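You operate a simulated robot arm through the tools that you are given. There is no shell and no other tool. Be economical: measure what you need, move in short steps, check, and stop when the job is done.

You are at the controls of a simulated robot arm. One attempt, no reset.

TASK
Brush the slide way clean, then oil a patch on its bare end.
Fine: row slide to row 5 to reach it; small brown brush; pale felt pad, wetted in the oil dish; brush and pad back where they stood; slide right out again. Set down upright: small brown brush, pale felt pad. A coat counts when it lies all over at full strength: go over it till it gets no stronger. What is to be rubbed or washed off counts as gone when no trace of it is left.
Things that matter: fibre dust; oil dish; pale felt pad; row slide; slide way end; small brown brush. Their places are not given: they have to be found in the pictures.

It is judged by the outcome, as a careful person would: the job done as asked, and still so three seconds after it is handed in. It fails if anything else is knocked over, pushed out of place, dropped, spilled or broken.

THE ROBOT
A 6-joint arm with a two-finger parallel gripper, fixed in place. Base frame: the origin is at the foot of the arm, x ahead of it, y to its left, z up; the work surface is at about z = 79. Lengths are in cm, angles in degrees, forces in N, time in s.
With the tool pointing down near the work surface it reaches from about 26 to 68 cm from the base axis. Its first joint turns from -66.0 to 66.0 degrees. Payload 2.9 kg.
The tool frame sits at the grasp point between the pads (the TCP): z along the fingers, y along the line on which they close. The tips reach 3 cm beyond it. The gripper opens to 11 cm. The fingers are 2 cm wide and 1 cm thick; the gripper's body (4.8 by 11.2 cm) begins 5.5 cm behind the TCP.
Orientation is that of the tool frame in the base frame, as a unit quaternion [x, y, z, w]. With the fingers straight down and closing along the base's y, the tool's x points along the base's -x, its y along +y and its z along -z.

THE INTERFACE
- The arm moves only by the tool play_rows. Its arguments are lists of equal length, an entry for each row: "jaw": the gripper command, from -1 (fully open) to 1 (shut), values between in proportion; "translation": the shift along the tool's x, y, z in cm, a list of three; "turn": the turn, a rotation vector about the tool's x, y, z in degrees, a list of three. In form: {"jaw": [jaw, ...], "translation": [[dx, dy, dz], ...], "turn": [[rx, ry, rz], ...]}. A call has 1 to 20 rows; each row shifts and turns the commanded pose from where the row before left it, along the tool's axes as they then stand. Each row takes 0.2 s and may step no farther than 5 cm and 8.6 degrees from the row before; otherwise, or with a gripper value out of range, the whole call is refused. Where a pose cannot be reached the arm comes as near as it can. A force on the tool above 90 N (or 10 N above the force at the start of the call, whichever is more), or a blocked arm, ends the call early, and 0.2 s more pass. Each finger travels about 10.8 cm/s and halts on what it meets, pressing with about 42 N; the grip force reading is that of the motor and also rises with nothing between the fingers. The clock runs only during rows and for 0.2 s after the last one: add rows that do not move to give the fingers time. The reply holds the time, the measured pose of the TCP, the force on the tool along the base axes, the opening and the grip force, in the units named above and with some noise, with the torque about the TCP (base axes, N m) and any sound that the robot's microphone picked up.
- Cameras (640 x 400 px; columns grow to the right, rows downward): "scene" is fixed at [8.65, 44.66, 136.75]; the picture's right is [-0.55, -0.84, 0.00], its down [-0.53, 0.34, -0.78] and it looks along [0.65, -0.42, -0.63] (base axes); focal length 320 px, centre (320, 200). "wrist" rides on the gripper at [7.2, 1.7, -10.3] in the tool frame; the picture's right is [-0.23, 0.97, 0.00], its down [-0.76, -0.18, -0.62] and it looks along [-0.61, -0.14, 0.78] (tool axes); focal length 222 px, centre (320, 200).
- get_image(camera): a new picture of that camera. It takes no simulated time.
- point_at(camera, pixels): for up to 12 pixels [column, row] of the newest picture of that camera ("zoom" is the newest enlarged one), the place [x, y, z] in the base frame of the surface seen there, good to about 0.2 cm, but the place of the scene camera against the robot may be out by one fixed shift of up to 1.8 cm in any direction. It takes no simulated time.
- zoom(camera, box): a new picture of the part [left, top, right, bottom] of that camera's present view, enlarged. It takes no simulated time.
- close_job(): hands the job in; it is judged then, once.

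Go step by step. Measure first, check grasps and placings, and put right what went wrong. The budget is 80 turns and 34 pictures, counting those below and the enlarged ones. Unless the task says otherwise, let go and move clear before handing in, and close with one line.

The tools are called after ">>>" by a JSON object that holds its "fn" and its "kwargs". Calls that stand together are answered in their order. play_rows: Moves the arm, as the interface text tells. Its arguments: {"type":"object","properties":{"jaw":{"type":"array","items":{"type":"number"}},"translation":{"type":"array","items":{"type":"array","items":{"type":"number"}}},"turn":{"type":"array","items":{"type":"array","items":{"type":"number"}}}},"required":["jaw","translation","turn"]} The other tools are called the same way: get_image (camera) takes a picture; point_at (camera, pixels) gives the place of the surface under pixels of a picture; zoom (camera, box) takes an enlarged picture of a part of a camera's view; close_job () hands the job in.

At the start:

```text
time_s: 0.0
tcp_pos: [45.24, 1.79, 105.38]
tool_rot: [0.001, 1.0, 0.0, 0.001]
force: [-0.4, 0.9, -0.5]
ft_torque: [0.0, -0.01, -0.01]
opening: 10.99
gripper_force: 0.0
```

scene: 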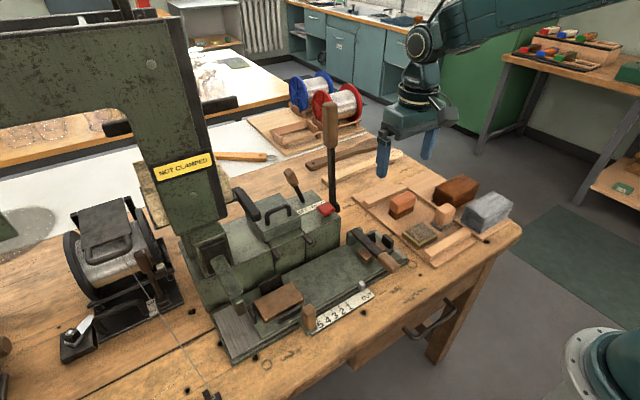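
wrist: 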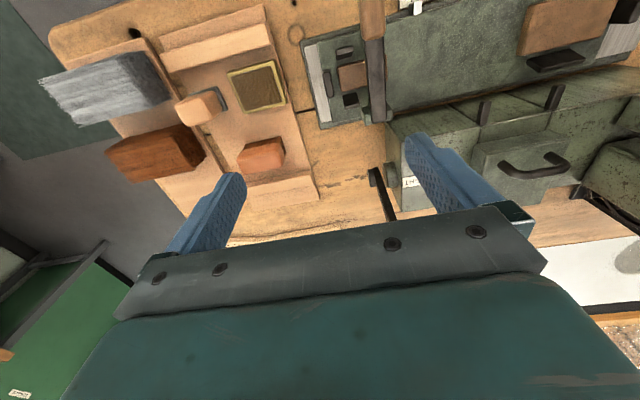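

The scene shows a machine with a slide and number scale near (340,310), and a tray with blocks near (420,210). I will zoom in on both to identify the parts.

>>> {"fn": "zoom", "kwargs": {"camera": "scene", "box": [200, 220, 420, 370]}}

>>> {"fn": "zoom", "kwargs": {"camera": "scene", "box": [340, 150, 530, 280]}}

```text
2.67 times, centred on (310, 295) of scene
```

zoom: 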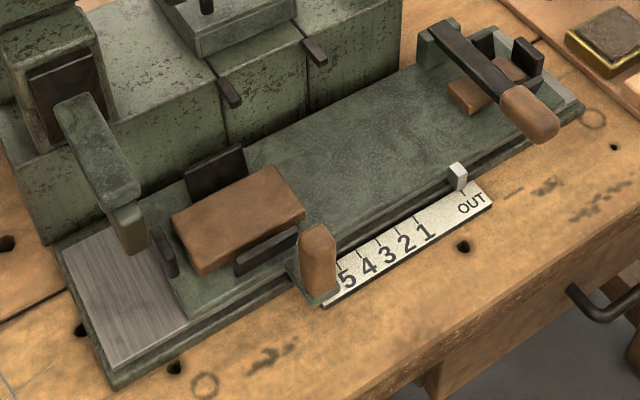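

```text
3.08 times, centred on (435, 215) of scene
```

zoom: 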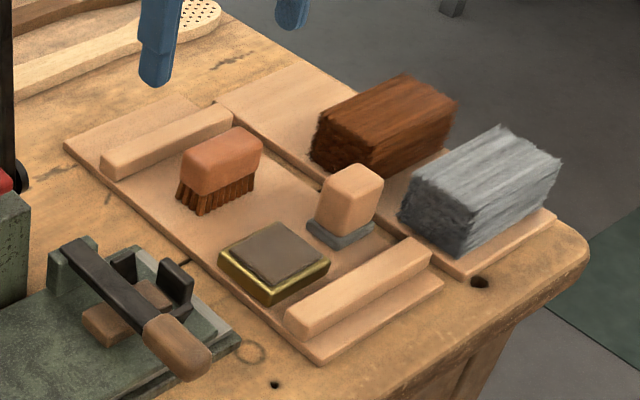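

The tray holds a bristle brush, a felt pad block and the dish; the slide has a wooden knob and a pointer at OUT. I'll measure matching points in both cameras to find the scene shift.

>>> {"fn": "point_at", "kwargs": {"camera": "scene", "pixels": [[404, 196], [420, 231], [446, 207], [309, 310], [361, 282], [388, 261], [230, 330], [245, 345], [284, 295], [340, 268], [340, 315], [430, 250]]}}

>>> {"fn": "zoom", "kwargs": {"camera": "wrist", "box": [140, 0, 460, 200]}}

>>> {"fn": "point_at", "kwargs": {"camera": "wrist", "pixels": [[262, 150], [257, 85], [200, 103], [350, 75], [330, 85], [375, 60], [375, 110], [320, 120], [280, 45], [245, 160], [278, 160], [218, 95]]}}

```text
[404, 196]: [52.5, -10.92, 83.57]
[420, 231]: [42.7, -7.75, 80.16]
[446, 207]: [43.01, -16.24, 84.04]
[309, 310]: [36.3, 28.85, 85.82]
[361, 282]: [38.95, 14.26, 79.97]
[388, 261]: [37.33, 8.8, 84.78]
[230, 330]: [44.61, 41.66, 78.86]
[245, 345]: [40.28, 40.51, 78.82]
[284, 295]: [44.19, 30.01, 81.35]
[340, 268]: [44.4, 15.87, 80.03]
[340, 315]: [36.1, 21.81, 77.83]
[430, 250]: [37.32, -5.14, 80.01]
```

```text
2.00 times, centred on (300, 100) of wrist
```

zoom: 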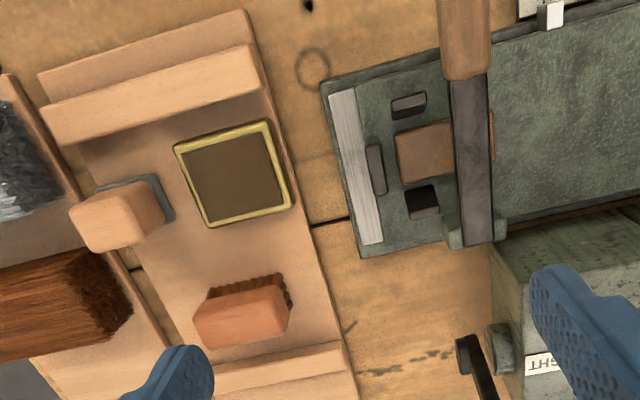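

```text
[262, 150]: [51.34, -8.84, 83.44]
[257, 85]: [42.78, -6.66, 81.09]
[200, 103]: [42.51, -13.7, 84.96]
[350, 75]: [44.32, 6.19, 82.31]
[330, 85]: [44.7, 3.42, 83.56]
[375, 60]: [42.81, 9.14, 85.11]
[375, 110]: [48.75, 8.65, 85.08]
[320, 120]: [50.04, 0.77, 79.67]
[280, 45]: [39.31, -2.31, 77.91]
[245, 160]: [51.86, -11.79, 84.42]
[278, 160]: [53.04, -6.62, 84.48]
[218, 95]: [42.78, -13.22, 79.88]
```

The pointer sits at OUT and the knob bracket moves with the slide; the machine head overhangs at left. I'll measure slide details in the scene picture, and move the arm left and back for a wrist view of the slide.

>>> {"fn": "point_at", "kwargs": {"camera": "scene", "pixels": [[357, 279], [318, 316], [363, 285], [309, 304], [309, 318], [244, 305], [232, 265], [180, 170], [332, 200], [218, 348], [395, 265], [205, 225]]}}

>>> {"fn": "play_rows", "kwargs": {"jaw": [-1, -1, -1, -1, -1], "translation": [[3, 3, 0], [3, 3, 0], [3, 3, 0], [3, 3, 0], [0, 0, 0]], "turn": [[0, 0, 0], [0, 0, 0], [0, 0, 0], [0, 0, 0], [0, 0, 0]]}}

>>> {"fn": "get_image", "kwargs": {"camera": "wrist"}}

```text
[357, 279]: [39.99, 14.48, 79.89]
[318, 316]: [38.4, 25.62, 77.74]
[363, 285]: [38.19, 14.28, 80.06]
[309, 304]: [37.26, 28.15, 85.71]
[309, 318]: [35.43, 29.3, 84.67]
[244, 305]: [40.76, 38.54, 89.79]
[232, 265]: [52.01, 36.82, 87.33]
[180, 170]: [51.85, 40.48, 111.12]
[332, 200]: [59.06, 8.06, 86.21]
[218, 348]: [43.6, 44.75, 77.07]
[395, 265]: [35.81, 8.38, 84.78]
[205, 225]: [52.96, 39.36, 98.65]
```

```text
time_s: 1.2
tcp_pos: [33.27, 13.53, 105.36]
tool_rot: [0.0, 1.0, 0.001, 0.0]
force: [0.9, 0.0, -0.9]
ft_torque: [-0.04, 0.0, -0.02]
opening: 11.0
gripper_force: 0.1
```

```text
28 pictures are left
```

wrist: 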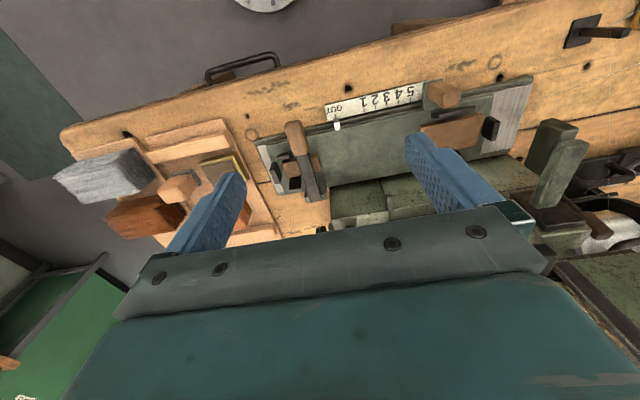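

The wrist view shows the whole slide: the knob at (443,95), the pointer at (337,126), the bare left end at (508,115). I'll measure these.

>>> {"fn": "zoom", "kwargs": {"camera": "wrist", "box": [240, 50, 560, 250]}}

>>> {"fn": "point_at", "kwargs": {"camera": "wrist", "pixels": [[337, 126], [443, 95], [448, 103], [350, 118], [412, 106], [508, 115], [295, 135], [530, 84], [262, 155], [460, 130], [555, 165], [175, 188]]}}

```text
2.00 times, centred on (400, 150) of wrist
```

zoom: 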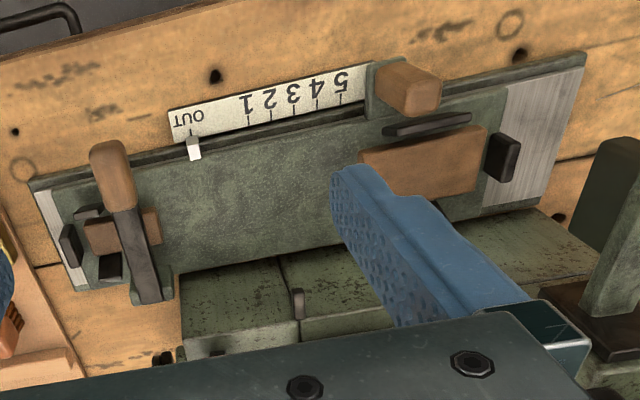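

```text
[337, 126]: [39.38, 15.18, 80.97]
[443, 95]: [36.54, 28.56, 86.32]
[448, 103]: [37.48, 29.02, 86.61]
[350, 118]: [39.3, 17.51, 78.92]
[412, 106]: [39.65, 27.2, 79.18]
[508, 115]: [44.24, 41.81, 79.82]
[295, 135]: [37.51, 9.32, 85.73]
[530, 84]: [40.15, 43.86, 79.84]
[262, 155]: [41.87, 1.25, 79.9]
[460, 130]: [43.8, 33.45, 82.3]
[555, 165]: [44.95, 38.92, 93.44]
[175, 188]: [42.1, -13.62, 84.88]
```

Scene appears shifted from the wrist by roughly (+0.2,+0.7,+0.9). I'll zoom in on the knob for its shape and measure the right-end and way corners.

>>> {"fn": "zoom", "kwargs": {"camera": "scene", "box": [260, 270, 400, 350]}}

>>> {"fn": "point_at", "kwargs": {"camera": "zoom", "pixels": [[225, 155], [225, 200], [205, 180], [245, 180], [225, 225], [225, 250], [250, 150], [200, 150], [446, 72], [270, 208], [230, 140], [455, 90]]}}

>>> {"fn": "point_at", "kwargs": {"camera": "wrist", "pixels": [[411, 99], [335, 120], [430, 93], [458, 93], [262, 148], [280, 190], [431, 86], [455, 86], [460, 100], [256, 142], [525, 90], [502, 150]]}}

```text
4.57 times, centred on (330, 310) of scene
```

zoom: 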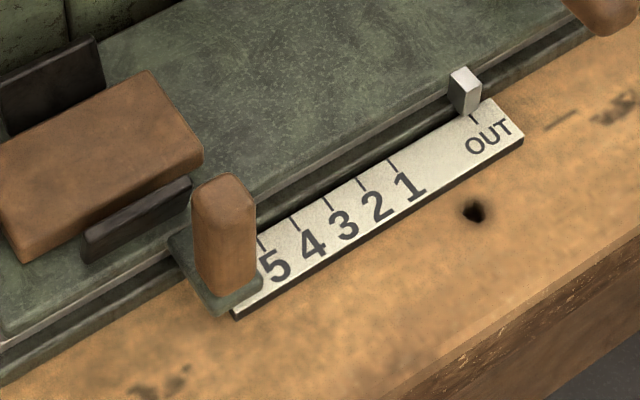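

```text
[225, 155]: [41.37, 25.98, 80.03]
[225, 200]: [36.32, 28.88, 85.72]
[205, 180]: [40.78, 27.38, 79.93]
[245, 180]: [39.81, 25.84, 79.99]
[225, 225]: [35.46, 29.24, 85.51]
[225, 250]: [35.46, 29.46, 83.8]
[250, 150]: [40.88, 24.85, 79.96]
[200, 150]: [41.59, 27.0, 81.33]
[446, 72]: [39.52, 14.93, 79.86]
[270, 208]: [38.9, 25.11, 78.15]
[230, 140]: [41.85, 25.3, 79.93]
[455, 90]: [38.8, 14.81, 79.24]
```

```text
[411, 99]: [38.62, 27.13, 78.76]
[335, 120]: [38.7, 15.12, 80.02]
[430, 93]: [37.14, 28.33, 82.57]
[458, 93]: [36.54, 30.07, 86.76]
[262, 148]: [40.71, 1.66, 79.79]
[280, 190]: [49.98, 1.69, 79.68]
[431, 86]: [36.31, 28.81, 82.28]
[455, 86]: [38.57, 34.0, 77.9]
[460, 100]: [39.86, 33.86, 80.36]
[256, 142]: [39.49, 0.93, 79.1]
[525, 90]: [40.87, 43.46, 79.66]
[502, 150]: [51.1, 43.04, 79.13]
```

The knob is an upright post centred near (36.6, 29.5), z up to about 86.7. I'll move above it, then look with the wrist before descending.

>>> {"fn": "play_rows", "kwargs": {"jaw": [-1, -1, -1, -1, -1, -1], "translation": [[-0.8, 4, 0], [-0.8, 4, 0], [-0.8, 4, 2], [-0.8, 4, 3], [0, 0, 3], [0, 0, 0]], "turn": [[0, 0, 0], [0, 0, 0], [0, 0, 0], [0, 0, 0], [0, 0, 0], [0, 0, 0]]}}

>>> {"fn": "get_image", "kwargs": {"camera": "wrist"}}

>>> {"fn": "get_image", "kwargs": {"camera": "scene"}}

```text
refused: row 4 steps farther than a row can; nothing moved
```

```text
25 pictures are left
```

wrist: 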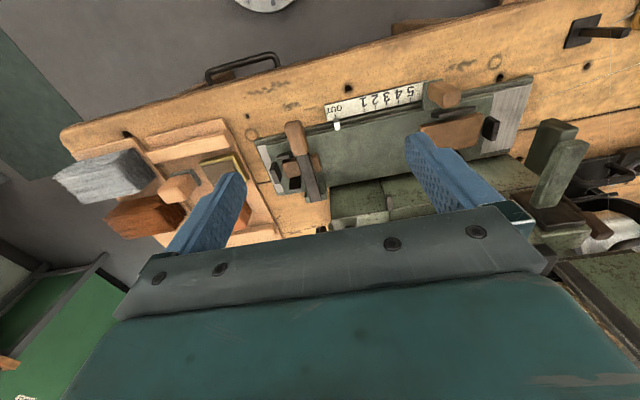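

```text
24 pictures are left
```

scene: 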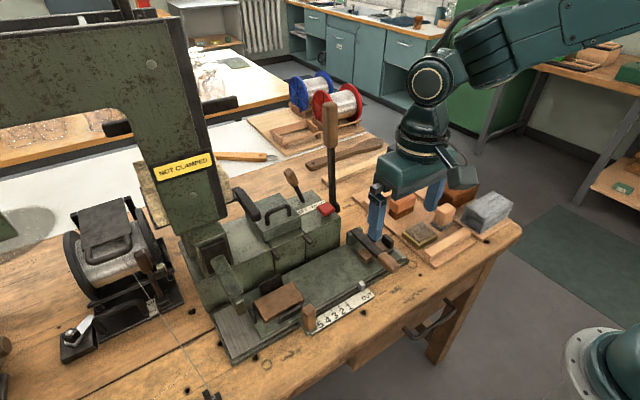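

The move was refused (a row was over 5 cm); nothing moved. I'll repeat with smaller steps, descending above the knob.

>>> {"fn": "play_rows", "kwargs": {"jaw": [-1, -1, -1, -1, -1, -1, -1], "translation": [[-0.8, 4, 0], [-0.8, 4, 0], [-0.8, 4, 0], [-0.8, 4, 0], [0, 0, 4], [0, 0, 4], [0, 0, 0]], "turn": [[0, 0, 0], [0, 0, 0], [0, 0, 0], [0, 0, 0], [0, 0, 0], [0, 0, 0], [0, 0, 0]]}}

>>> {"fn": "get_image", "kwargs": {"camera": "wrist"}}

```text
time_s: 2.8
tcp_pos: [36.36, 30.04, 97.3]
tool_rot: [-0.001, 1.0, 0.0, 0.0]
force: [0.5, -0.4, 0.0]
ft_torque: [-0.01, -0.01, -0.01]
opening: 11.01
gripper_force: 0.0
```

```text
23 pictures are left
```

wrist: 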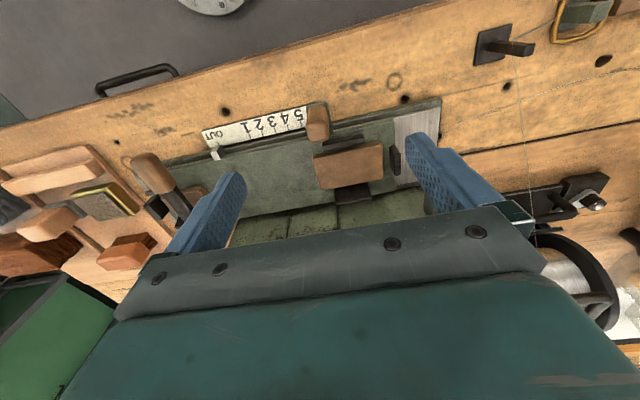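

The knob is at (318,122), fingers straddling it. I'll measure it and the scale ticks.

>>> {"fn": "point_at", "kwargs": {"camera": "wrist", "pixels": [[318, 107], [318, 118], [318, 130], [310, 122], [326, 112], [306, 112], [306, 126], [217, 151], [214, 143], [328, 125]]}}

>>> {"fn": "zoom", "kwargs": {"camera": "wrist", "box": [190, 80, 350, 180]}}

>>> {"fn": "point_at", "kwargs": {"camera": "zoom", "pixels": [[108, 285], [448, 185], [404, 200], [362, 213], [95, 260], [460, 105], [560, 220], [520, 110]]}}

```text
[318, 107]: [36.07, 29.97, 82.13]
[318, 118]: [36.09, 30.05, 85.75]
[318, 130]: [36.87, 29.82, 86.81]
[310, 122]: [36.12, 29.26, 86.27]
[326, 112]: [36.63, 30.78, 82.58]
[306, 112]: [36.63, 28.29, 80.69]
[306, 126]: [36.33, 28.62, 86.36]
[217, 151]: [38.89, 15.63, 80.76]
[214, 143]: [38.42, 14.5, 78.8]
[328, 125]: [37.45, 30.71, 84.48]
```

```text
4.00 times, centred on (270, 130) of wrist
```

zoom: 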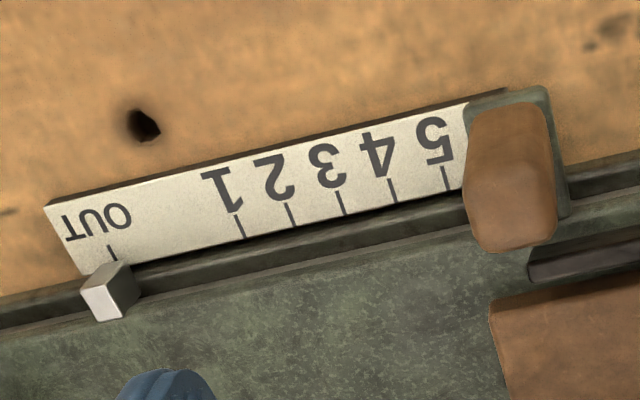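

```text
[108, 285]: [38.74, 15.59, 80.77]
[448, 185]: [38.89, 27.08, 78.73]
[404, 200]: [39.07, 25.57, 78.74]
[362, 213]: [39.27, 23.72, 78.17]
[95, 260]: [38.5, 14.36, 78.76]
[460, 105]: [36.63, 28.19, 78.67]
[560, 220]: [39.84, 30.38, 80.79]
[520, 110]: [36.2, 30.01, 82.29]
```

Knob centre ≈ (36.6, 29.6), OUT tick y≈15.0, 5 tick y≈27.0, so travel is about 12 cm. Descending and gripping the knob.

>>> {"fn": "play_rows", "kwargs": {"jaw": [-1, -1, -1, -1, 0, 1, 1, 1], "translation": [[-0.2, -0.4, 4], [0, 0, 4], [0, 0, 4.4], [0, 0, 0], [0, 0, 0], [0, 0, 0], [0, 0, 0], [0, 0, 0]], "turn": [[0, 0, 0], [0, 0, 0], [0, 0, 0], [0, 0, 0], [0, 0, 0], [0, 0, 0], [0, 0, 0], [0, 0, 0]]}}

```text
time_s: 4.6
tcp_pos: [36.21, 29.49, 84.82]
tool_rot: [0.0, 1.0, 0.0, 0.0]
force: [-0.4, -3.5, -3.9]
ft_torque: [0.54, -0.48, -0.01]
opening: 2.2
gripper_force: 45.3
```

The knob is gripped (opening 2.2). I'll pull the slide +y gently.

>>> {"fn": "play_rows", "kwargs": {"jaw": [1, 1, 1, 1], "translation": [[0, 0.7, 0], [0, 0.7, 0], [0, 0.7, 0], [0, 0, 0]], "turn": [[0, 0, 0], [0, 0, 0], [0, 0, 0], [0, 0, 0]]}}

>>> {"fn": "get_image", "kwargs": {"camera": "scene"}}

```text
time_s: 5.6
tcp_pos: [36.16, 31.44, 84.72]
tool_rot: [0.0, 1.0, -0.001, -0.002]
force: [-14.9, 0.0, -26.8]
ft_torque: [1.13, -0.72, -0.46]
opening: 2.2
gripper_force: 44.3
```

```text
21 pictures are left
```

scene: 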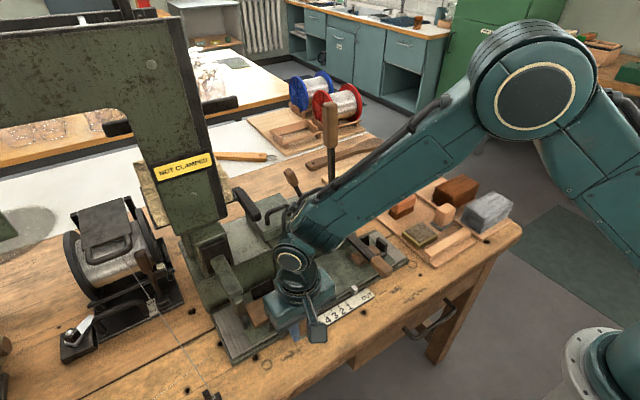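

The slide moves with the knob. Continue to just short of row 5, then check.

>>> {"fn": "play_rows", "kwargs": {"jaw": [1, 1, 1, 1, 1, 1, 1, 1, 1, 1, 1], "translation": [[0, 0.9, 0], [0, 0.9, 0], [0, 0.9, 0], [0, 0.9, 0], [0, 0.9, 0], [0, 0.9, 0], [0, 0.9, 0], [0, 0.9, 0], [0, 0.9, 0], [0, 0.9, 0], [0, 0, 0]], "turn": [[0, 0, 0], [0, 0, 0], [0, 0, 0], [0, 0, 0], [0, 0, 0], [0, 0, 0], [0, 0, 0], [0, 0, 0], [0, 0, 0], [0, 0, 0], [0, 0, 0]]}}

>>> {"fn": "zoom", "kwargs": {"camera": "wrist", "box": [40, 20, 360, 220]}}

```text
time_s: 8.0
tcp_pos: [36.32, 40.32, 84.78]
tool_rot: [-0.002, 1.0, -0.002, -0.003]
force: [-26.7, 0.4, -18.9]
ft_torque: [1.14, 0.09, -0.42]
opening: 2.19
gripper_force: 45.2
```

```text
2.00 times, centred on (200, 120) of wrist
```

zoom: 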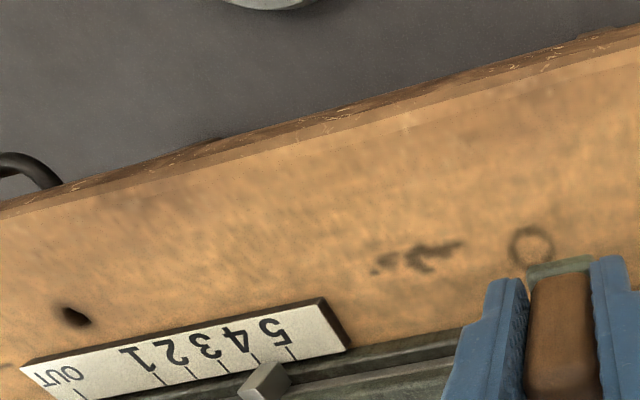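

The pointer (265,380 in zoom) is just short of 5; measuring pointer and tick positions.

>>> {"fn": "point_at", "kwargs": {"camera": "zoom", "pixels": [[264, 372], [250, 392], [280, 390], [291, 352], [255, 360], [82, 393], [158, 380], [190, 372], [223, 365], [272, 385]]}}

```text
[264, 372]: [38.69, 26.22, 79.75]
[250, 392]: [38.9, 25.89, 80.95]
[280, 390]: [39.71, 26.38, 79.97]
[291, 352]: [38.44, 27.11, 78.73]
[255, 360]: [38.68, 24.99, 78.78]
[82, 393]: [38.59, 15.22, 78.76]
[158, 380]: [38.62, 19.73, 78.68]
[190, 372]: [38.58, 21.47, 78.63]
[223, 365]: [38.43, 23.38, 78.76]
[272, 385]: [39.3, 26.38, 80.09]
```

Ticks: OUT 15.2, 5 at 27.0; pointer now ≈26.1. Moving 0.95 more.

>>> {"fn": "play_rows", "kwargs": {"jaw": [1, 1, 1, 1], "translation": [[0, 0.5, 0], [0, 0.4, 0], [0, 0, 0], [0, 0, 0]], "turn": [[0, 0, 0], [0, 0, 0], [0, 0, 0], [0, 0, 0]]}}

>>> {"fn": "zoom", "kwargs": {"camera": "wrist", "box": [40, 100, 200, 200]}}

>>> {"fn": "point_at", "kwargs": {"camera": "wrist", "pixels": [[185, 199], [180, 192], [190, 202]]}}

```text
time_s: 9.0
tcp_pos: [36.22, 41.25, 84.76]
tool_rot: [-0.002, 1.0, -0.001, -0.003]
force: [-27.4, 2.0, -18.5]
ft_torque: [1.05, 0.53, -0.48]
opening: 2.21
gripper_force: 44.8
```

```text
4.00 times, centred on (120, 150) of wrist
```

zoom: 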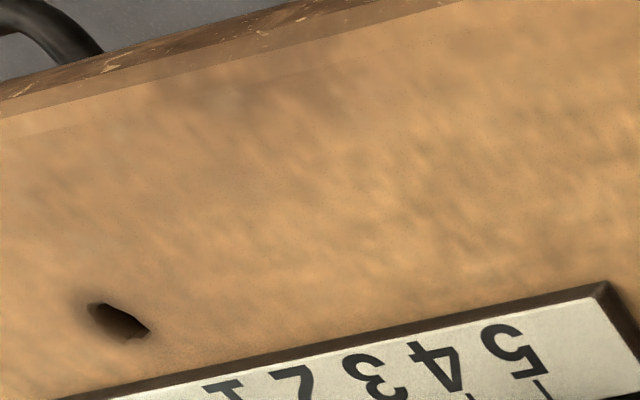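

```text
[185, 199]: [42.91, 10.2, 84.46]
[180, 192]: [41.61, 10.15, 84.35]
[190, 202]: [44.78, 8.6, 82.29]
```

TCP moved to 41.25, matching the 11.8 cm travel. Release, rise and retreat for a view of the bared end.

>>> {"fn": "play_rows", "kwargs": {"jaw": [0.2, 0.2, 0.2, 0.2, 0.2, 0.2, 0.2, 0.2, 0.2, 0.2, 0.2, 0.2, 0.2], "translation": [[0, 0, 0], [0, 0, 0], [0, 0, -3], [0, 0, -4.5], [0, 0, -4.5], [0, 0, -4.5], [0, -4.9, 0], [0, -4.9, 0], [0, -4.9, 0], [0, -4.9, 0], [0, -4.9, 0], [0, -4.9, 0], [0, -4.9, 0]], "turn": [[0, 0, 0], [0, 0, 0], [0, 0, 0], [0, 0, 0], [0, 0, 0], [0, 0, 0], [0, 0, 0], [0, 0, 0], [0, 0, 0], [0, 0, 0], [0, 0, 0], [0, 0, 0], [0, 0, 0]]}}

>>> {"fn": "get_image", "kwargs": {"camera": "wrist"}}

>>> {"fn": "zoom", "kwargs": {"camera": "scene", "box": [200, 190, 520, 390]}}

```text
time_s: 11.8
tcp_pos: [36.55, 6.96, 101.57]
tool_rot: [-0.001, 1.0, 0.0, 0.0]
force: [0.4, 0.0, 0.3]
ft_torque: [-0.01, 0.0, 0.03]
opening: 4.38
gripper_force: 0.1
```

```text
18 pictures are left
```

wrist: 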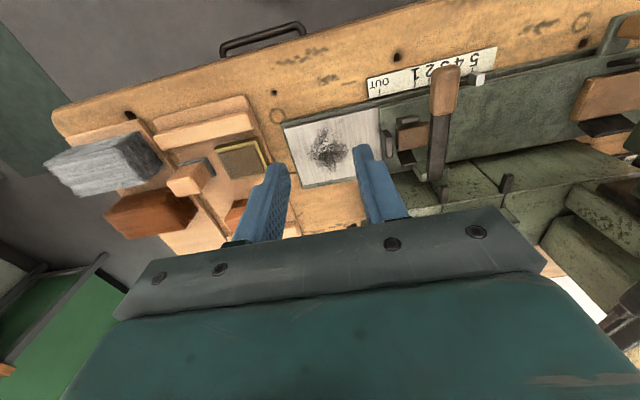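

```text
2.00 times, centred on (360, 290) of scene
```

zoom: 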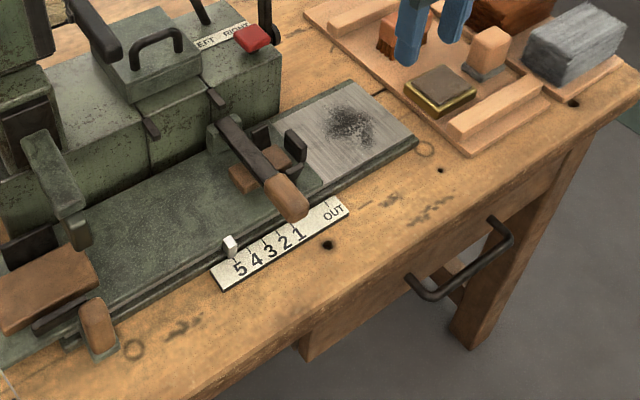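

The bare end is exposed with a dark dust patch at wrist (326,147). Measuring dust, bare area, pointer, and tools.

>>> {"fn": "zoom", "kwargs": {"camera": "wrist", "box": [130, 70, 450, 270]}}

>>> {"fn": "point_at", "kwargs": {"camera": "zoom", "pixels": [[392, 155], [345, 155], [440, 150], [385, 115], [395, 205], [315, 112], [490, 75], [345, 235], [500, 190], [506, 130], [590, 80], [200, 165]]}}

>>> {"fn": "point_at", "kwargs": {"camera": "wrist", "pixels": [[478, 74], [478, 80], [470, 66], [382, 86], [178, 177], [205, 187], [190, 193], [168, 185], [218, 172], [270, 155], [230, 176], [445, 92]]}}

```text
2.00 times, centred on (290, 170) of wrist
```

zoom: 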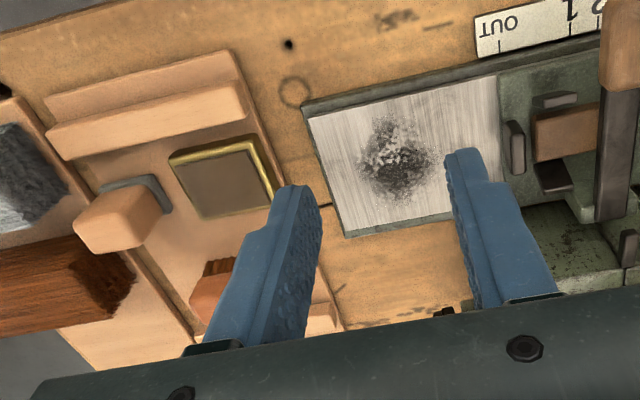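

```text
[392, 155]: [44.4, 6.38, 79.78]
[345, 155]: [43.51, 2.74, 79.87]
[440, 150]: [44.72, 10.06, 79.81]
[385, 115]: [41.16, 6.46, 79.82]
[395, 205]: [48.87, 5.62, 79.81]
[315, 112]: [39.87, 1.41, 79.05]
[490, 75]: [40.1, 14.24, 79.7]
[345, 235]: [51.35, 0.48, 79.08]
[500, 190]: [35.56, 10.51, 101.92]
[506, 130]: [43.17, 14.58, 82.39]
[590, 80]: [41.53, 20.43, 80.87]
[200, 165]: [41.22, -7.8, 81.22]
```

```text
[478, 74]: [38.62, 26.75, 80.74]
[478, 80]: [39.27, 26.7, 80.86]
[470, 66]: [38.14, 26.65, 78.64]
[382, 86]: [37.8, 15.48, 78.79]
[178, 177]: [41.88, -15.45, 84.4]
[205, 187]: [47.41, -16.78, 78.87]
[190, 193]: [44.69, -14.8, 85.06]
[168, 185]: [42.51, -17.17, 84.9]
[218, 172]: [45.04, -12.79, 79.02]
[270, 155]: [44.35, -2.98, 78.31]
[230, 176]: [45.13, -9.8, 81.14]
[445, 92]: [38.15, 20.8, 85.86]
```

Bare area spans x 40.5–51, y 1.3–13.7 at z 79.8, with dust around (44.8, 6.4). Now a view over the tray for the brush and the pad.

>>> {"fn": "play_rows", "kwargs": {"jaw": [-0.4, -0.4, -0.4, -0.4, -0.4], "translation": [[0, -4.5, 0], [0, -4.5, 0], [0, -4.5, 0], [0, -4, 0], [0, 0, 0]], "turn": [[0, 0, 0], [0, 0, 0], [0, 0, 0], [0, 0, 0], [0, 0, 0]]}}

>>> {"fn": "zoom", "kwargs": {"camera": "wrist", "box": [160, 50, 480, 250]}}

>>> {"fn": "point_at", "kwargs": {"camera": "zoom", "pixels": [[300, 200], [330, 200], [360, 200]]}}

```text
time_s: 13.0
tcp_pos: [36.7, -10.65, 101.5]
tool_rot: [0.0, 1.0, 0.0, 0.001]
force: [0.0, -0.3, -1.0]
ft_torque: [0.01, 0.04, 0.0]
opening: 7.72
gripper_force: 0.1
```

```text
2.00 times, centred on (320, 150) of wrist
```

zoom: 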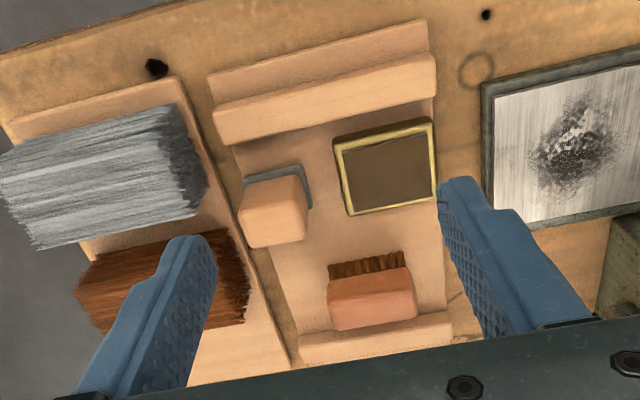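

```text
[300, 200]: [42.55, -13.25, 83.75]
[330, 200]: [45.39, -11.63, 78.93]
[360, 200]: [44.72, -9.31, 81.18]
```

The brush top is at about (370,298), pad block at (273,212), dish at (388,165). Measuring corners.

>>> {"fn": "point_at", "kwargs": {"camera": "zoom", "pixels": [[334, 298], [410, 284], [338, 325], [412, 312], [333, 276], [405, 256], [372, 300], [340, 284], [404, 272], [375, 322]]}}

>>> {"fn": "point_at", "kwargs": {"camera": "zoom", "pixels": [[246, 212], [298, 205], [250, 243], [302, 238], [255, 186], [296, 182], [275, 225], [308, 200], [346, 150], [425, 130], [352, 208], [430, 192]]}}

```text
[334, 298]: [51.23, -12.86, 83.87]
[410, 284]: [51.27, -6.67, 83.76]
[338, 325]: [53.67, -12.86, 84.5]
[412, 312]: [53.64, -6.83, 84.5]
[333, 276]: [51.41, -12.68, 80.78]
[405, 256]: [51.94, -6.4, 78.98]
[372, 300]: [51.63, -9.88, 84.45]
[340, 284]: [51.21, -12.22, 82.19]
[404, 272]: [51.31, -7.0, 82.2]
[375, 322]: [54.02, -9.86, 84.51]
```

```text
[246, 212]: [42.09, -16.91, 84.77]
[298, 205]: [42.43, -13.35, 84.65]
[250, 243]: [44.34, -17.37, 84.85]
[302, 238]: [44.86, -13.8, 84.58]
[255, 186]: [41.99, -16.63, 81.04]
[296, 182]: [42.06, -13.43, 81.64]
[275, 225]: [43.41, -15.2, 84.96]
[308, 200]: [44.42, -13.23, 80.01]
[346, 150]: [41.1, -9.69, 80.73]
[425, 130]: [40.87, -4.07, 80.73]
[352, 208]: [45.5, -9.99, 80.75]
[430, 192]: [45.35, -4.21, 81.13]
```

Brush: x 51.2–54.2, y −13 to −6.5, top z 84.5, aligned with axes. I'll grip it along y at (52.7, −9.8, 83.4).

>>> {"fn": "play_rows", "kwargs": {"jaw": [-0.56, -0.56, -0.56, -0.56, -0.56, -0.56, -0.56, -0.56, 1, 1, 1, 1], "translation": [[-4, 0.2, 0], [-4, 0.2, 0], [-4, 0.2, 0], [-4, 0.25, 0], [0, 0, 4.5], [0, 0, 4.5], [0, 0, 4.5], [0, 0, 4.6], [0, 0, 0], [0, 0, 0], [0, 0, 0], [0, 0, 0]], "turn": [[0, 0, 0], [0, 0, 0], [0, 0, 0], [0, 0, 0], [0, 0, 0], [0, 0, 0], [0, 0, 0], [0, 0, 0], [0, 0, 0], [0, 0, 0], [0, 0, 0], [0, 0, 0]]}}

```text
time_s: 14.8
tcp_pos: [53.3, -10.06, 86.98]
tool_rot: [0.013, 1.0, -0.009, 0.01]
force: [0.4, 0.5, 0.7]
ft_torque: [-0.04, -0.02, 0.02]
opening: 8.57
gripper_force: 0.2
stopped in row 8: the force on the tool passed its limit at 103 N (the readings are from after the stop); the commanded pose is now the measured one
```

The descent stopped at z≈87 with a 103 N contact. I'll look to see what was hit.

>>> {"fn": "get_image", "kwargs": {"camera": "scene"}}

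>>> {"fn": "get_image", "kwargs": {"camera": "wrist"}}

```text
14 pictures are left
```

scene: 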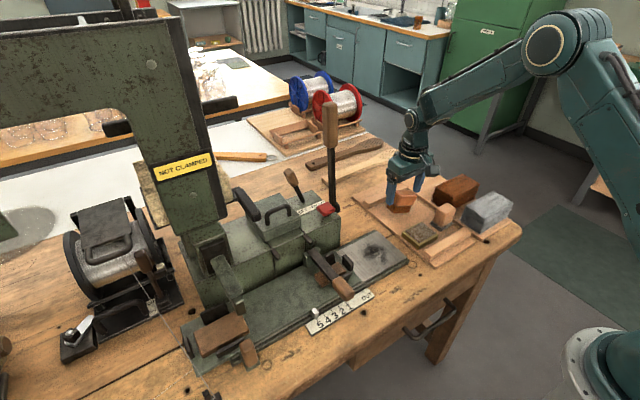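

```text
13 pictures are left
```

wrist: 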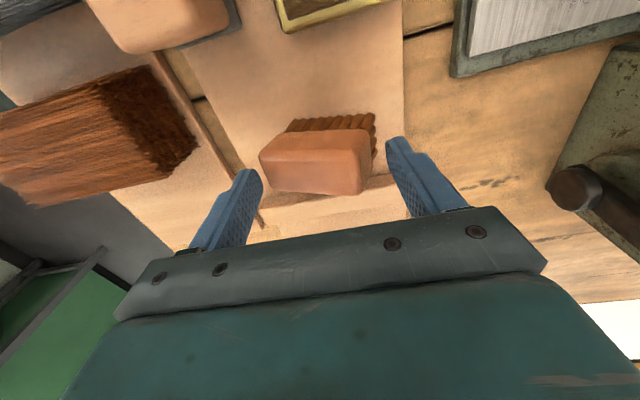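

The brush appears still between the open fingers at wrist (318,162). I'll measure it and zoom the scene there.

>>> {"fn": "zoom", "kwargs": {"camera": "scene", "box": [350, 140, 510, 240]}}

>>> {"fn": "point_at", "kwargs": {"camera": "wrist", "pixels": [[265, 160], [365, 135], [275, 185], [360, 190], [318, 160], [300, 125], [370, 118], [245, 180], [395, 150], [260, 215], [390, 190], [185, 150]]}}

```text
4.00 times, centred on (430, 190) of scene
```

zoom: 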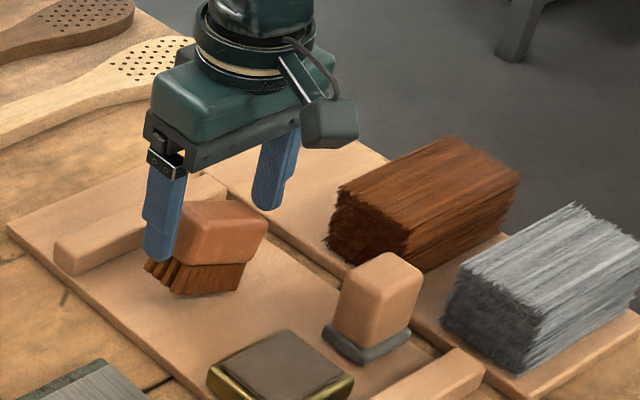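

```text
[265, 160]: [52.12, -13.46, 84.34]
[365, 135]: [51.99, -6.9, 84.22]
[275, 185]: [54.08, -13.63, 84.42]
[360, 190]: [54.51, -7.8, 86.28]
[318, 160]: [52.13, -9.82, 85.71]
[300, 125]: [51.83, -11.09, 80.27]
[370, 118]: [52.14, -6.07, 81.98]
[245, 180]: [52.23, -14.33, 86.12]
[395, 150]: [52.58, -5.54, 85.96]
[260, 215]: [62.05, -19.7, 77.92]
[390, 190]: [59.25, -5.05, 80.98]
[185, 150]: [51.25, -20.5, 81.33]
```

The brush is tilted slightly (far right corner at z 86.3), perhaps caught mid-motion. I'll wait a moment without moving, then look again.

>>> {"fn": "play_rows", "kwargs": {"jaw": [-0.56, -0.56, -0.56], "translation": [[0, 0, 0], [0, 0, 0], [0, 0, 0]], "turn": [[0, 0, 0], [0, 0, 0], [0, 0, 0]]}}

>>> {"fn": "get_image", "kwargs": {"camera": "wrist"}}

>>> {"fn": "point_at", "kwargs": {"camera": "wrist", "pixels": [[270, 165], [365, 145], [275, 185], [355, 185], [318, 160], [300, 125], [370, 118], [385, 160]]}}

```text
time_s: 15.6
tcp_pos: [53.22, -10.07, 87.01]
tool_rot: [0.012, 1.0, -0.01, 0.009]
force: [1.2, -0.6, 2.1]
ft_torque: [-0.1, -0.03, 0.03]
opening: 8.61
gripper_force: 0.4
```

```text
11 pictures are left
```

wrist: 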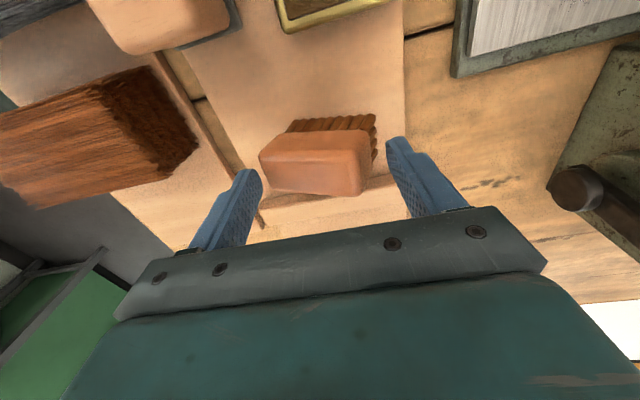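

```text
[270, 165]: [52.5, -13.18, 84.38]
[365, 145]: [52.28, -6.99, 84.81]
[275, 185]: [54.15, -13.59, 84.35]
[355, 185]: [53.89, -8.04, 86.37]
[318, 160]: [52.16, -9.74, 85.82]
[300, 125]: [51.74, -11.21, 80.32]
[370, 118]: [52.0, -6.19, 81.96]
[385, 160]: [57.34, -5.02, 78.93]
```

The brush is static but tilted, its left end caught under the left finger tip. I'll raise straight up so that it settles, correct the small tool tilt, open fully and look again.

>>> {"fn": "play_rows", "kwargs": {"jaw": [-0.56, -0.56, -0.8, -1, -1, -1], "translation": [[0, 0, -1], [0, 0, -2], [0, 0, -4], [0, 0, -4], [0, 0, 0], [0, 0, 0]], "turn": [[0, 0, 0], [0, 0, 0], [-1.15, 1.03, -1.4], [0, 0, 0], [0, 0, 0], [0, 0, 0]]}}

>>> {"fn": "get_image", "kwargs": {"camera": "wrist"}}

```text
time_s: 17.0
tcp_pos: [53.33, -10.06, 98.1]
tool_rot: [0.001, 1.0, 0.0, 0.0]
force: [-0.7, -0.4, 0.2]
ft_torque: [0.02, -0.03, -0.01]
opening: 11.02
gripper_force: 0.1
```

```text
10 pictures are left
```

wrist: 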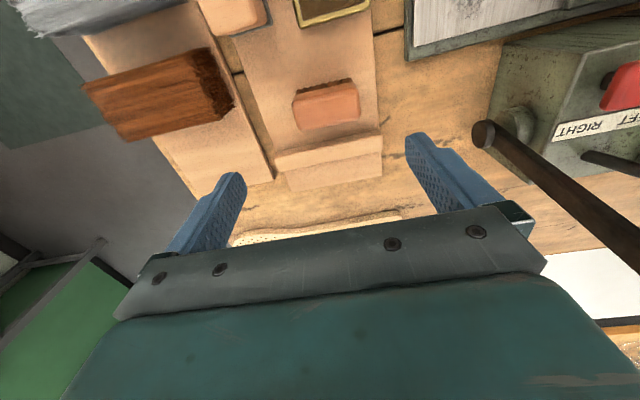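

The brush has settled upright, at (326,105). Measuring it.

>>> {"fn": "point_at", "kwargs": {"camera": "wrist", "pixels": [[296, 104], [354, 92], [299, 126], [358, 116], [327, 106], [318, 85], [350, 80], [295, 94], [328, 121], [280, 160], [380, 138]]}}

```text
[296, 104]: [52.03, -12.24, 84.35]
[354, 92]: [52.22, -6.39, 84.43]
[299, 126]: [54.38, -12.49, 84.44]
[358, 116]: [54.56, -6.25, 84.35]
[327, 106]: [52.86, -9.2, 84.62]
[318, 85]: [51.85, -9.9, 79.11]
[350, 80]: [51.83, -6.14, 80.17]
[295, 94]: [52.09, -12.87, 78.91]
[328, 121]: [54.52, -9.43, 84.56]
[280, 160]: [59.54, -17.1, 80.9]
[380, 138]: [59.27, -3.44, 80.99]
```

The brush now stands level, centre (53.3, −9.35). Descend with jaws fully open, slowly near it.

>>> {"fn": "play_rows", "kwargs": {"jaw": [-1, -1, -1, -1, -1, -1], "translation": [[0, 0.7, 0], [0, 0, 4], [0, 0, 4], [0, 0, 2.5], [0, 0, 2.2], [0, 0, 2]], "turn": [[0, 0, 0], [0, 0, 0], [0, 0, 0], [0, 0, 0], [0, 0, 0], [0, 0, 0]]}}

```text
time_s: 18.4
tcp_pos: [53.12, -9.37, 83.43]
tool_rot: [0.0, 1.0, 0.0, 0.0]
force: [-0.3, 0.3, -0.4]
ft_torque: [0.05, -0.01, 0.01]
opening: 11.0
gripper_force: 0.0
```

Reached z 83.4 with no contact. Closing on the brush.

>>> {"fn": "play_rows", "kwargs": {"jaw": [-0.5, 0, 0.5, 1, 1, 1], "translation": [[0, 0, 0], [0, 0, 0], [0, 0, 0], [0, 0, 0], [0, 0, 0], [0, 0, 0]], "turn": [[0, 0, 0], [0, 0, 0], [0, 0, 0], [0, 0, 0], [0, 0, 0], [0, 0, 0]]}}

```text
time_s: 19.8
tcp_pos: [53.2, -9.3, 83.36]
tool_rot: [0.0, 1.0, 0.001, 0.001]
force: [0.3, 0.4, -0.3]
ft_torque: [0.01, 0.03, 0.02]
opening: 7.14
gripper_force: 42.3
```

Gripped the brush (opening 7.14). Lift and carry it above the dusty end at (49, 5.2).

>>> {"fn": "play_rows", "kwargs": {"jaw": [1, 1, 1, 1, 1, 1, 1, 1, 1], "translation": [[0, 0, -2], [0, 0, -3], [0, 0, -3], [2.1, 3, 0], [2.1, 3, 0], [0, 3, 0], [0, 3, 0], [0, 2.5, 0], [0, 0, 0]], "turn": [[0, 0, 0], [0, 0, 0], [0, 0, 0], [0, 0, 0], [0, 0, 0], [0, 0, 0], [0, 0, 0], [0, 0, 0], [0, 0, 0]]}}

```text
time_s: 21.8
tcp_pos: [48.73, 4.98, 91.35]
tool_rot: [0.0, 1.0, 0.0, 0.0]
force: [-0.3, 0.1, -1.2]
ft_torque: [0.0, -0.01, -0.01]
opening: 7.14
gripper_force: 42.3
```

Held and over the way. Lowering to just touching.

>>> {"fn": "play_rows", "kwargs": {"jaw": [1, 1, 1, 1, 1], "translation": [[0, 0, 3], [0, 0, 3], [0, 0, 1], [0, 0, 0.4], [0, 0, 0]], "turn": [[0, 0, 0], [0, 0, 0], [0, 0, 0], [0, 0, 0], [0, 0, 0]]}}

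```text
time_s: 23.0
tcp_pos: [49.15, 5.28, 84.16]
tool_rot: [0.0, 1.0, 0.001, 0.001]
force: [-10.6, -0.3, 35.2]
ft_torque: [-0.07, 0.34, -0.23]
opening: 7.16
gripper_force: 42.1
```

Contact with about 35 N. Now brushing strokes along x at y≈5.2 then 8.5.

>>> {"fn": "play_rows", "kwargs": {"jaw": [1, 1, 1, 1, 1, 1, 1, 1, 1, 1, 1, 1, 1, 1, 1, 1, 1, 1, 1, 1], "translation": [[1, 0, -0.1], [1.3, 0, 0], [1.3, 0, 0], [1.3, 0, 0], [1.3, 0, 0], [1.2, 0, 0], [-1.2, 0, 0], [-1.3, 0, 0], [-1.3, 0, 0], [-1.3, 0, 0], [-1.3, 0, 0], [-1.1, 0, 0], [0, 1.2, 0], [0, 1.2, 0], [0, 1, 0], [1.3, 0, 0], [1.3, 0, 0], [1.3, 0, 0], [1.3, 0, 0], [1.2, 0, 0]], "turn": [[0, 0, 0], [0, 0, 0], [0, 0, 0], [0, 0, 0], [0, 0, 0], [0, 0, 0], [0, 0, 0], [0, 0, 0], [0, 0, 0], [0, 0, 0], [0, 0, 0], [0, 0, 0], [0, 0, 0], [0, 0, 0], [0, 0, 0], [0, 0, 0], [0, 0, 0], [0, 0, 0], [0, 0, 0], [0, 0, 0]]}}

>>> {"fn": "zoom", "kwargs": {"camera": "scene", "box": [310, 200, 470, 300]}}

```text
time_s: 27.2
tcp_pos: [42.59, 8.74, 83.79]
tool_rot: [-0.001, 1.0, 0.0, 0.0]
force: [2.4, 0.0, 5.4]
ft_torque: [0.0, -0.01, -0.02]
opening: 7.11
gripper_force: 41.5
```

```text
4.00 times, centred on (390, 250) of scene
```

zoom: 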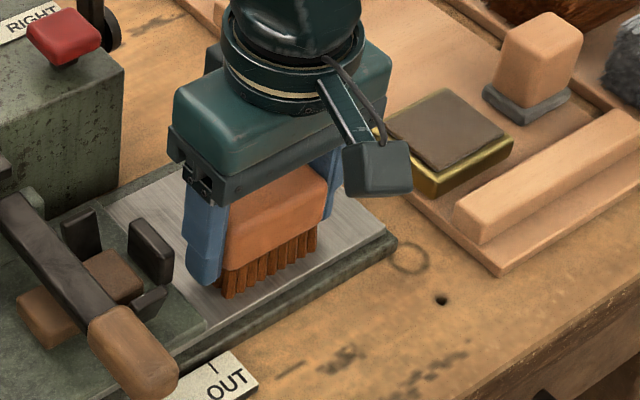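

The visible way looks cleaner, and force has dropped to 5 N here. One more pass with slightly more pressure over both lanes.

>>> {"fn": "play_rows", "kwargs": {"jaw": [1, 1, 1, 1, 1, 1, 1, 1, 1, 1, 1, 1, 1, 1, 1, 1, 1, 1, 1, 1], "translation": [[0, 0, 0.2], [-1.3, 0, 0], [-1.3, 0, 0], [-1.3, 0, 0], [-1.3, 0, 0], [-1.5, 0, 0], [0, -1.5, 0], [0, -1.5, 0], [0, -1.3, 0], [1.3, 0, 0], [1.3, 0, 0], [1.3, 0, 0], [1.3, 0, 0], [1.3, 0, 0], [1, 0, 0], [0, 1.5, 0], [0, 1.5, 0], [0, 1, 0], [0, 0, -3], [0, 0, -4]], "turn": [[0, 0, 0], [0, 0, 0], [0, 0, 0], [0, 0, 0], [0, 0, 0], [0, 0, 0], [0, 0, 0], [0, 0, 0], [0, 0, 0], [0, 0, 0], [0, 0, 0], [0, 0, 0], [0, 0, 0], [0, 0, 0], [0, 0, 0], [0, 0, 0], [0, 0, 0], [0, 0, 0], [0, 0, 0], [0, 0, 0]]}}

```text
time_s: 31.4
tcp_pos: [41.58, 8.15, 90.69]
tool_rot: [0.0, 1.0, 0.001, 0.0]
force: [-0.3, 0.2, -1.0]
ft_torque: [0.01, 0.02, 0.03]
opening: 7.12
gripper_force: 41.7
```

Brushing done; moving to above the brush's place, then I'll view the way with the scene camera.

>>> {"fn": "play_rows", "kwargs": {"jaw": [1, 1, 1, 1, 1, 1, 1], "translation": [[-2.2, -3.6, 0], [-2.2, -3.6, 0], [-2.2, -3.6, 0], [-2.2, -3.6, 0], [-2.2, -3.5, 0], [0, 0, 0], [0, 0, 0]], "turn": [[0, 0, 0], [0, 0, 0], [0, 0, 0], [0, 0, 0], [0, 0, 0], [0, 0, 0], [0, 0, 0]]}}

>>> {"fn": "zoom", "kwargs": {"camera": "scene", "box": [310, 190, 470, 290]}}

```text
time_s: 33.0
tcp_pos: [52.62, -9.61, 90.39]
tool_rot: [0.0, 1.0, 0.0, 0.0]
force: [0.9, 0.1, 0.4]
ft_torque: [0.0, 0.0, 0.0]
opening: 7.09
gripper_force: 42.3
```

```text
4.00 times, centred on (390, 240) of scene
```

zoom: 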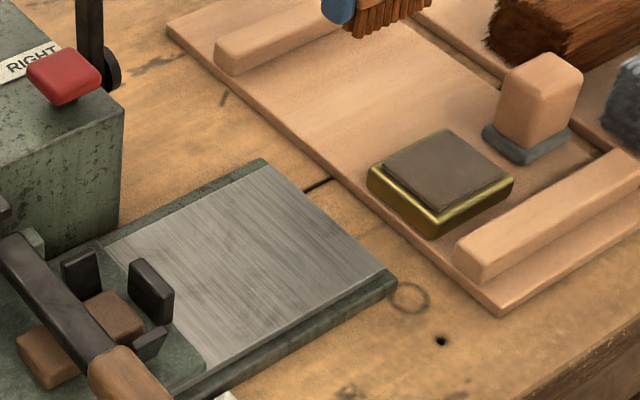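

No dust is visible, though there are faint shades near (270,220). To be safe I'll do another full pass.

>>> {"fn": "play_rows", "kwargs": {"jaw": [1, 1, 1, 1, 1, 1, 1, 1, 1, 1, 1, 1, 1, 1, 1, 1, 1, 1, 1], "translation": [[1, 3.5, 0], [1, 3.5, 0], [1, 3.5, 0], [0, 3.4, 0], [0, 0, 3], [0, 0, 3], [0, 0, 0.7], [1.3, 0, 0], [1.3, 0, 0], [1.3, 0, 0], [1.3, 0, 0], [1.3, 0, 0], [1.3, 0, 0], [0, 1.5, 0], [0, 1.3, 0], [-1.3, 0, 0], [-1.3, 0, 0], [-1.3, 0, 0], [-1.3, 0, 0]], "turn": [[0, 0, 0], [0, 0, 0], [0, 0, 0], [0, 0, 0], [0, 0, 0], [0, 0, 0], [0, 0, 0], [0, 0, 0], [0, 0, 0], [0, 0, 0], [0, 0, 0], [0, 0, 0], [0, 0, 0], [0, 0, 0], [0, 0, 0], [0, 0, 0], [0, 0, 0], [0, 0, 0], [0, 0, 0]]}}

>>> {"fn": "play_rows", "kwargs": {"jaw": [1, 1, 1, 1, 1, 1, 1, 1, 1, 1, 1, 1, 1, 1, 1, 1, 1, 1], "translation": [[-1.3, 0, 0], [-1.3, 0, 0], [0, 1.3, 0], [1.3, 0, 0], [1.3, 0, 0], [1.3, 0, 0], [1.3, 0, 0], [1.3, 0, 0], [1.3, 0, 0], [0, 0, 0], [0, 0, -3], [0, 0, -3.7], [-2.2, -3.8, 0], [-2.2, -3.8, 0], [-2.2, -3.8, 0], [-2.2, -3.8, 0], [-2, -2.7, 0], [0, 0, 0]], "turn": [[0, 0, 0], [0, 0, 0], [0, 0, 0], [0, 0, 0], [0, 0, 0], [0, 0, 0], [0, 0, 0], [0, 0, 0], [0, 0, 0], [0, 0, 0], [0, 0, 0], [0, 0, 0], [0, 0, 0], [0, 0, 0], [0, 0, 0], [0, 0, 0], [0, 0, 0], [0, 0, 0]]}}

>>> {"fn": "zoom", "kwargs": {"camera": "scene", "box": [330, 220, 410, 290]}}

```text
time_s: 37.0
tcp_pos: [47.19, 6.89, 83.98]
tool_rot: [0.0, 1.0, -0.001, -0.001]
force: [0.7, -0.5, -1.1]
ft_torque: [-0.01, 0.0, 0.01]
opening: 7.13
gripper_force: 42.3
```

```text
time_s: 40.8
tcp_pos: [53.09, -9.63, 90.97]
tool_rot: [-0.001, 1.0, 0.0, 0.0]
force: [0.3, 0.3, -0.4]
ft_torque: [0.01, -0.03, 0.02]
opening: 7.14
gripper_force: 42.3
```

```text
5.71 times, centred on (370, 255) of scene
```

zoom: 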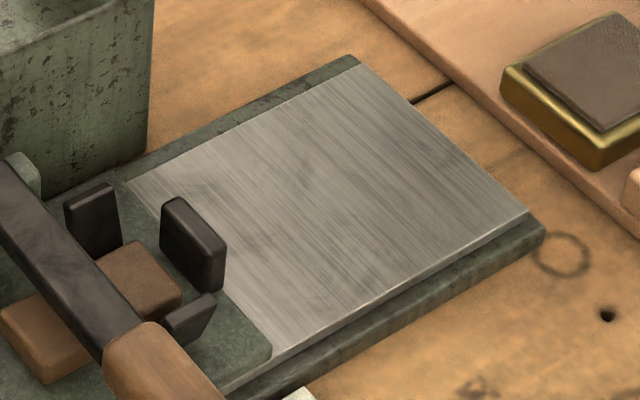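

The way is clean, only metal grain left. Lowering the brush at its original spot.

>>> {"fn": "play_rows", "kwargs": {"jaw": [1, 1, 1, 1, 1], "translation": [[0.45, -0.15, 3], [0, 0, 3], [0, 0, 1], [0, 0, 0.4], [0, 0, 0]], "turn": [[0, 0, 0], [0, 0, 0], [0, 0, 0], [0, 0, 0], [0, 0, 0]]}}

```text
time_s: 42.0
tcp_pos: [52.38, -9.76, 83.43]
tool_rot: [0.0, 1.0, 0.0, 0.0]
force: [-0.1, -0.1, -0.5]
ft_torque: [0.0, 0.01, 0.01]
opening: 7.12
gripper_force: 42.3
```

No contact yet; lower a little more and feel.

>>> {"fn": "play_rows", "kwargs": {"jaw": [1, 1, 1], "translation": [[-0.15, 0, 0.15], [0, 0, 0.1], [0, 0, 0]], "turn": [[0, 0, 0], [0, 0, 0], [0, 0, 0]]}}

```text
time_s: 42.8
tcp_pos: [52.58, -9.47, 83.06]
tool_rot: [0.001, 1.0, 0.0, 0.0]
force: [-0.1, 0.0, -1.1]
ft_torque: [0.02, 0.02, -0.01]
opening: 7.13
gripper_force: 41.7
```

>>> {"fn": "play_rows", "kwargs": {"jaw": [1, 1, 1], "translation": [[0, -0.1, 0.15], [0, 0, 0.1], [0, 0, 0]], "turn": [[0, 0, 0], [0, 0, 0], [0, 0, 0]]}}

```text
time_s: 43.6
tcp_pos: [52.46, -9.69, 83.01]
tool_rot: [0.0, 1.0, 0.0, 0.002]
force: [-4.5, 1.7, 21.3]
ft_torque: [0.08, 0.33, 0.04]
opening: 7.12
gripper_force: 42.0
```

Contact with the tray (21 N). Release slowly, then rise.

>>> {"fn": "play_rows", "kwargs": {"jaw": [0.2, 0, -0.4, -1, -1, -1, -1, -1, -1], "translation": [[0, 0, -0.1], [0, 0, 0], [0, 0, 0], [0, 0, 0], [0, 0, 0], [0, 0, -3], [0, 0, -4], [0, 0, -4], [0, 0, 0]], "turn": [[0, 0, 0], [0, 0, 0], [0, 0, 0], [0, 0, 0], [0, 0, 0], [0, 0, 0], [0, 0, 0], [0, 0, 0], [0, 0, 0]]}}

```text
time_s: 45.6
tcp_pos: [52.54, -9.64, 93.68]
tool_rot: [0.0, 1.0, 0.0, 0.0]
force: [0.0, -0.1, 0.3]
ft_torque: [0.02, -0.01, 0.04]
opening: 11.01
gripper_force: 0.1
```

Brush is released. Moving back for a close look at the pad, dish and brush.

>>> {"fn": "play_rows", "kwargs": {"jaw": [-1, -1, -1, -1, -1], "translation": [[4, -1, 0], [4, -1, 0], [4, -1, 0], [4, -1, 0], [0, 0, 0]], "turn": [[0, 0, 0], [0, 0, 0], [0, 0, 0], [0, 0, 0], [0, 0, 0]]}}

>>> {"fn": "get_image", "kwargs": {"camera": "wrist"}}

```text
time_s: 46.8
tcp_pos: [36.43, -13.64, 93.65]
tool_rot: [0.001, 1.0, 0.0, 0.0]
force: [-0.5, -0.2, -1.0]
ft_torque: [-0.03, 0.01, -0.04]
opening: 11.0
gripper_force: 0.0
```

```text
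6 pictures are left
```

wrist: 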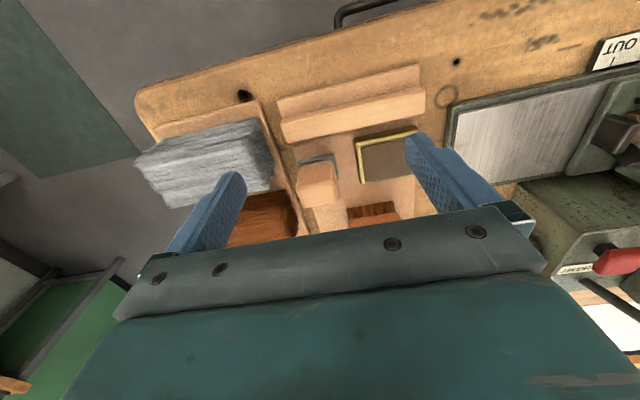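

The pad block is at (318,183), the grey bundle's end at (268,150), the dish at (385,158). Measuring all.

>>> {"fn": "point_at", "kwargs": {"camera": "wrist", "pixels": [[301, 186], [336, 180], [304, 204], [338, 198], [300, 166], [335, 158], [268, 150], [262, 180], [296, 200], [350, 120], [290, 132], [318, 190]]}}

>>> {"fn": "point_at", "kwargs": {"camera": "wrist", "pixels": [[359, 142], [362, 180], [388, 155], [375, 148], [380, 175], [400, 140], [350, 212], [395, 208], [333, 165], [340, 180], [300, 160], [330, 155]]}}

```text
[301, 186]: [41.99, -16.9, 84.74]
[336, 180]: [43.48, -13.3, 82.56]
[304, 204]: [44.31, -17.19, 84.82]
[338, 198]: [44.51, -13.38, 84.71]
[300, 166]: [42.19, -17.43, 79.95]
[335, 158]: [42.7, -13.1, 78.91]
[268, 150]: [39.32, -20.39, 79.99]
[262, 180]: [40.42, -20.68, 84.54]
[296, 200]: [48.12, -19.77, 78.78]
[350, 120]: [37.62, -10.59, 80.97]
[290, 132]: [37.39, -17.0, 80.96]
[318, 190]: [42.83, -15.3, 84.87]
```

```text
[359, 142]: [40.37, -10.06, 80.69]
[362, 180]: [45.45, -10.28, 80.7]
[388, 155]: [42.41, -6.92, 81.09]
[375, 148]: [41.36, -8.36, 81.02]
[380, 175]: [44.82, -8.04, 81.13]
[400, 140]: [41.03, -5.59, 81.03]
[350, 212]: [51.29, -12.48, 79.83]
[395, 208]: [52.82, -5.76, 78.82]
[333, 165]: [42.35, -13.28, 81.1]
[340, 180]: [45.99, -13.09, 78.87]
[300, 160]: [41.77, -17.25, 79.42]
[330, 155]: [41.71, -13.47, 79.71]
```

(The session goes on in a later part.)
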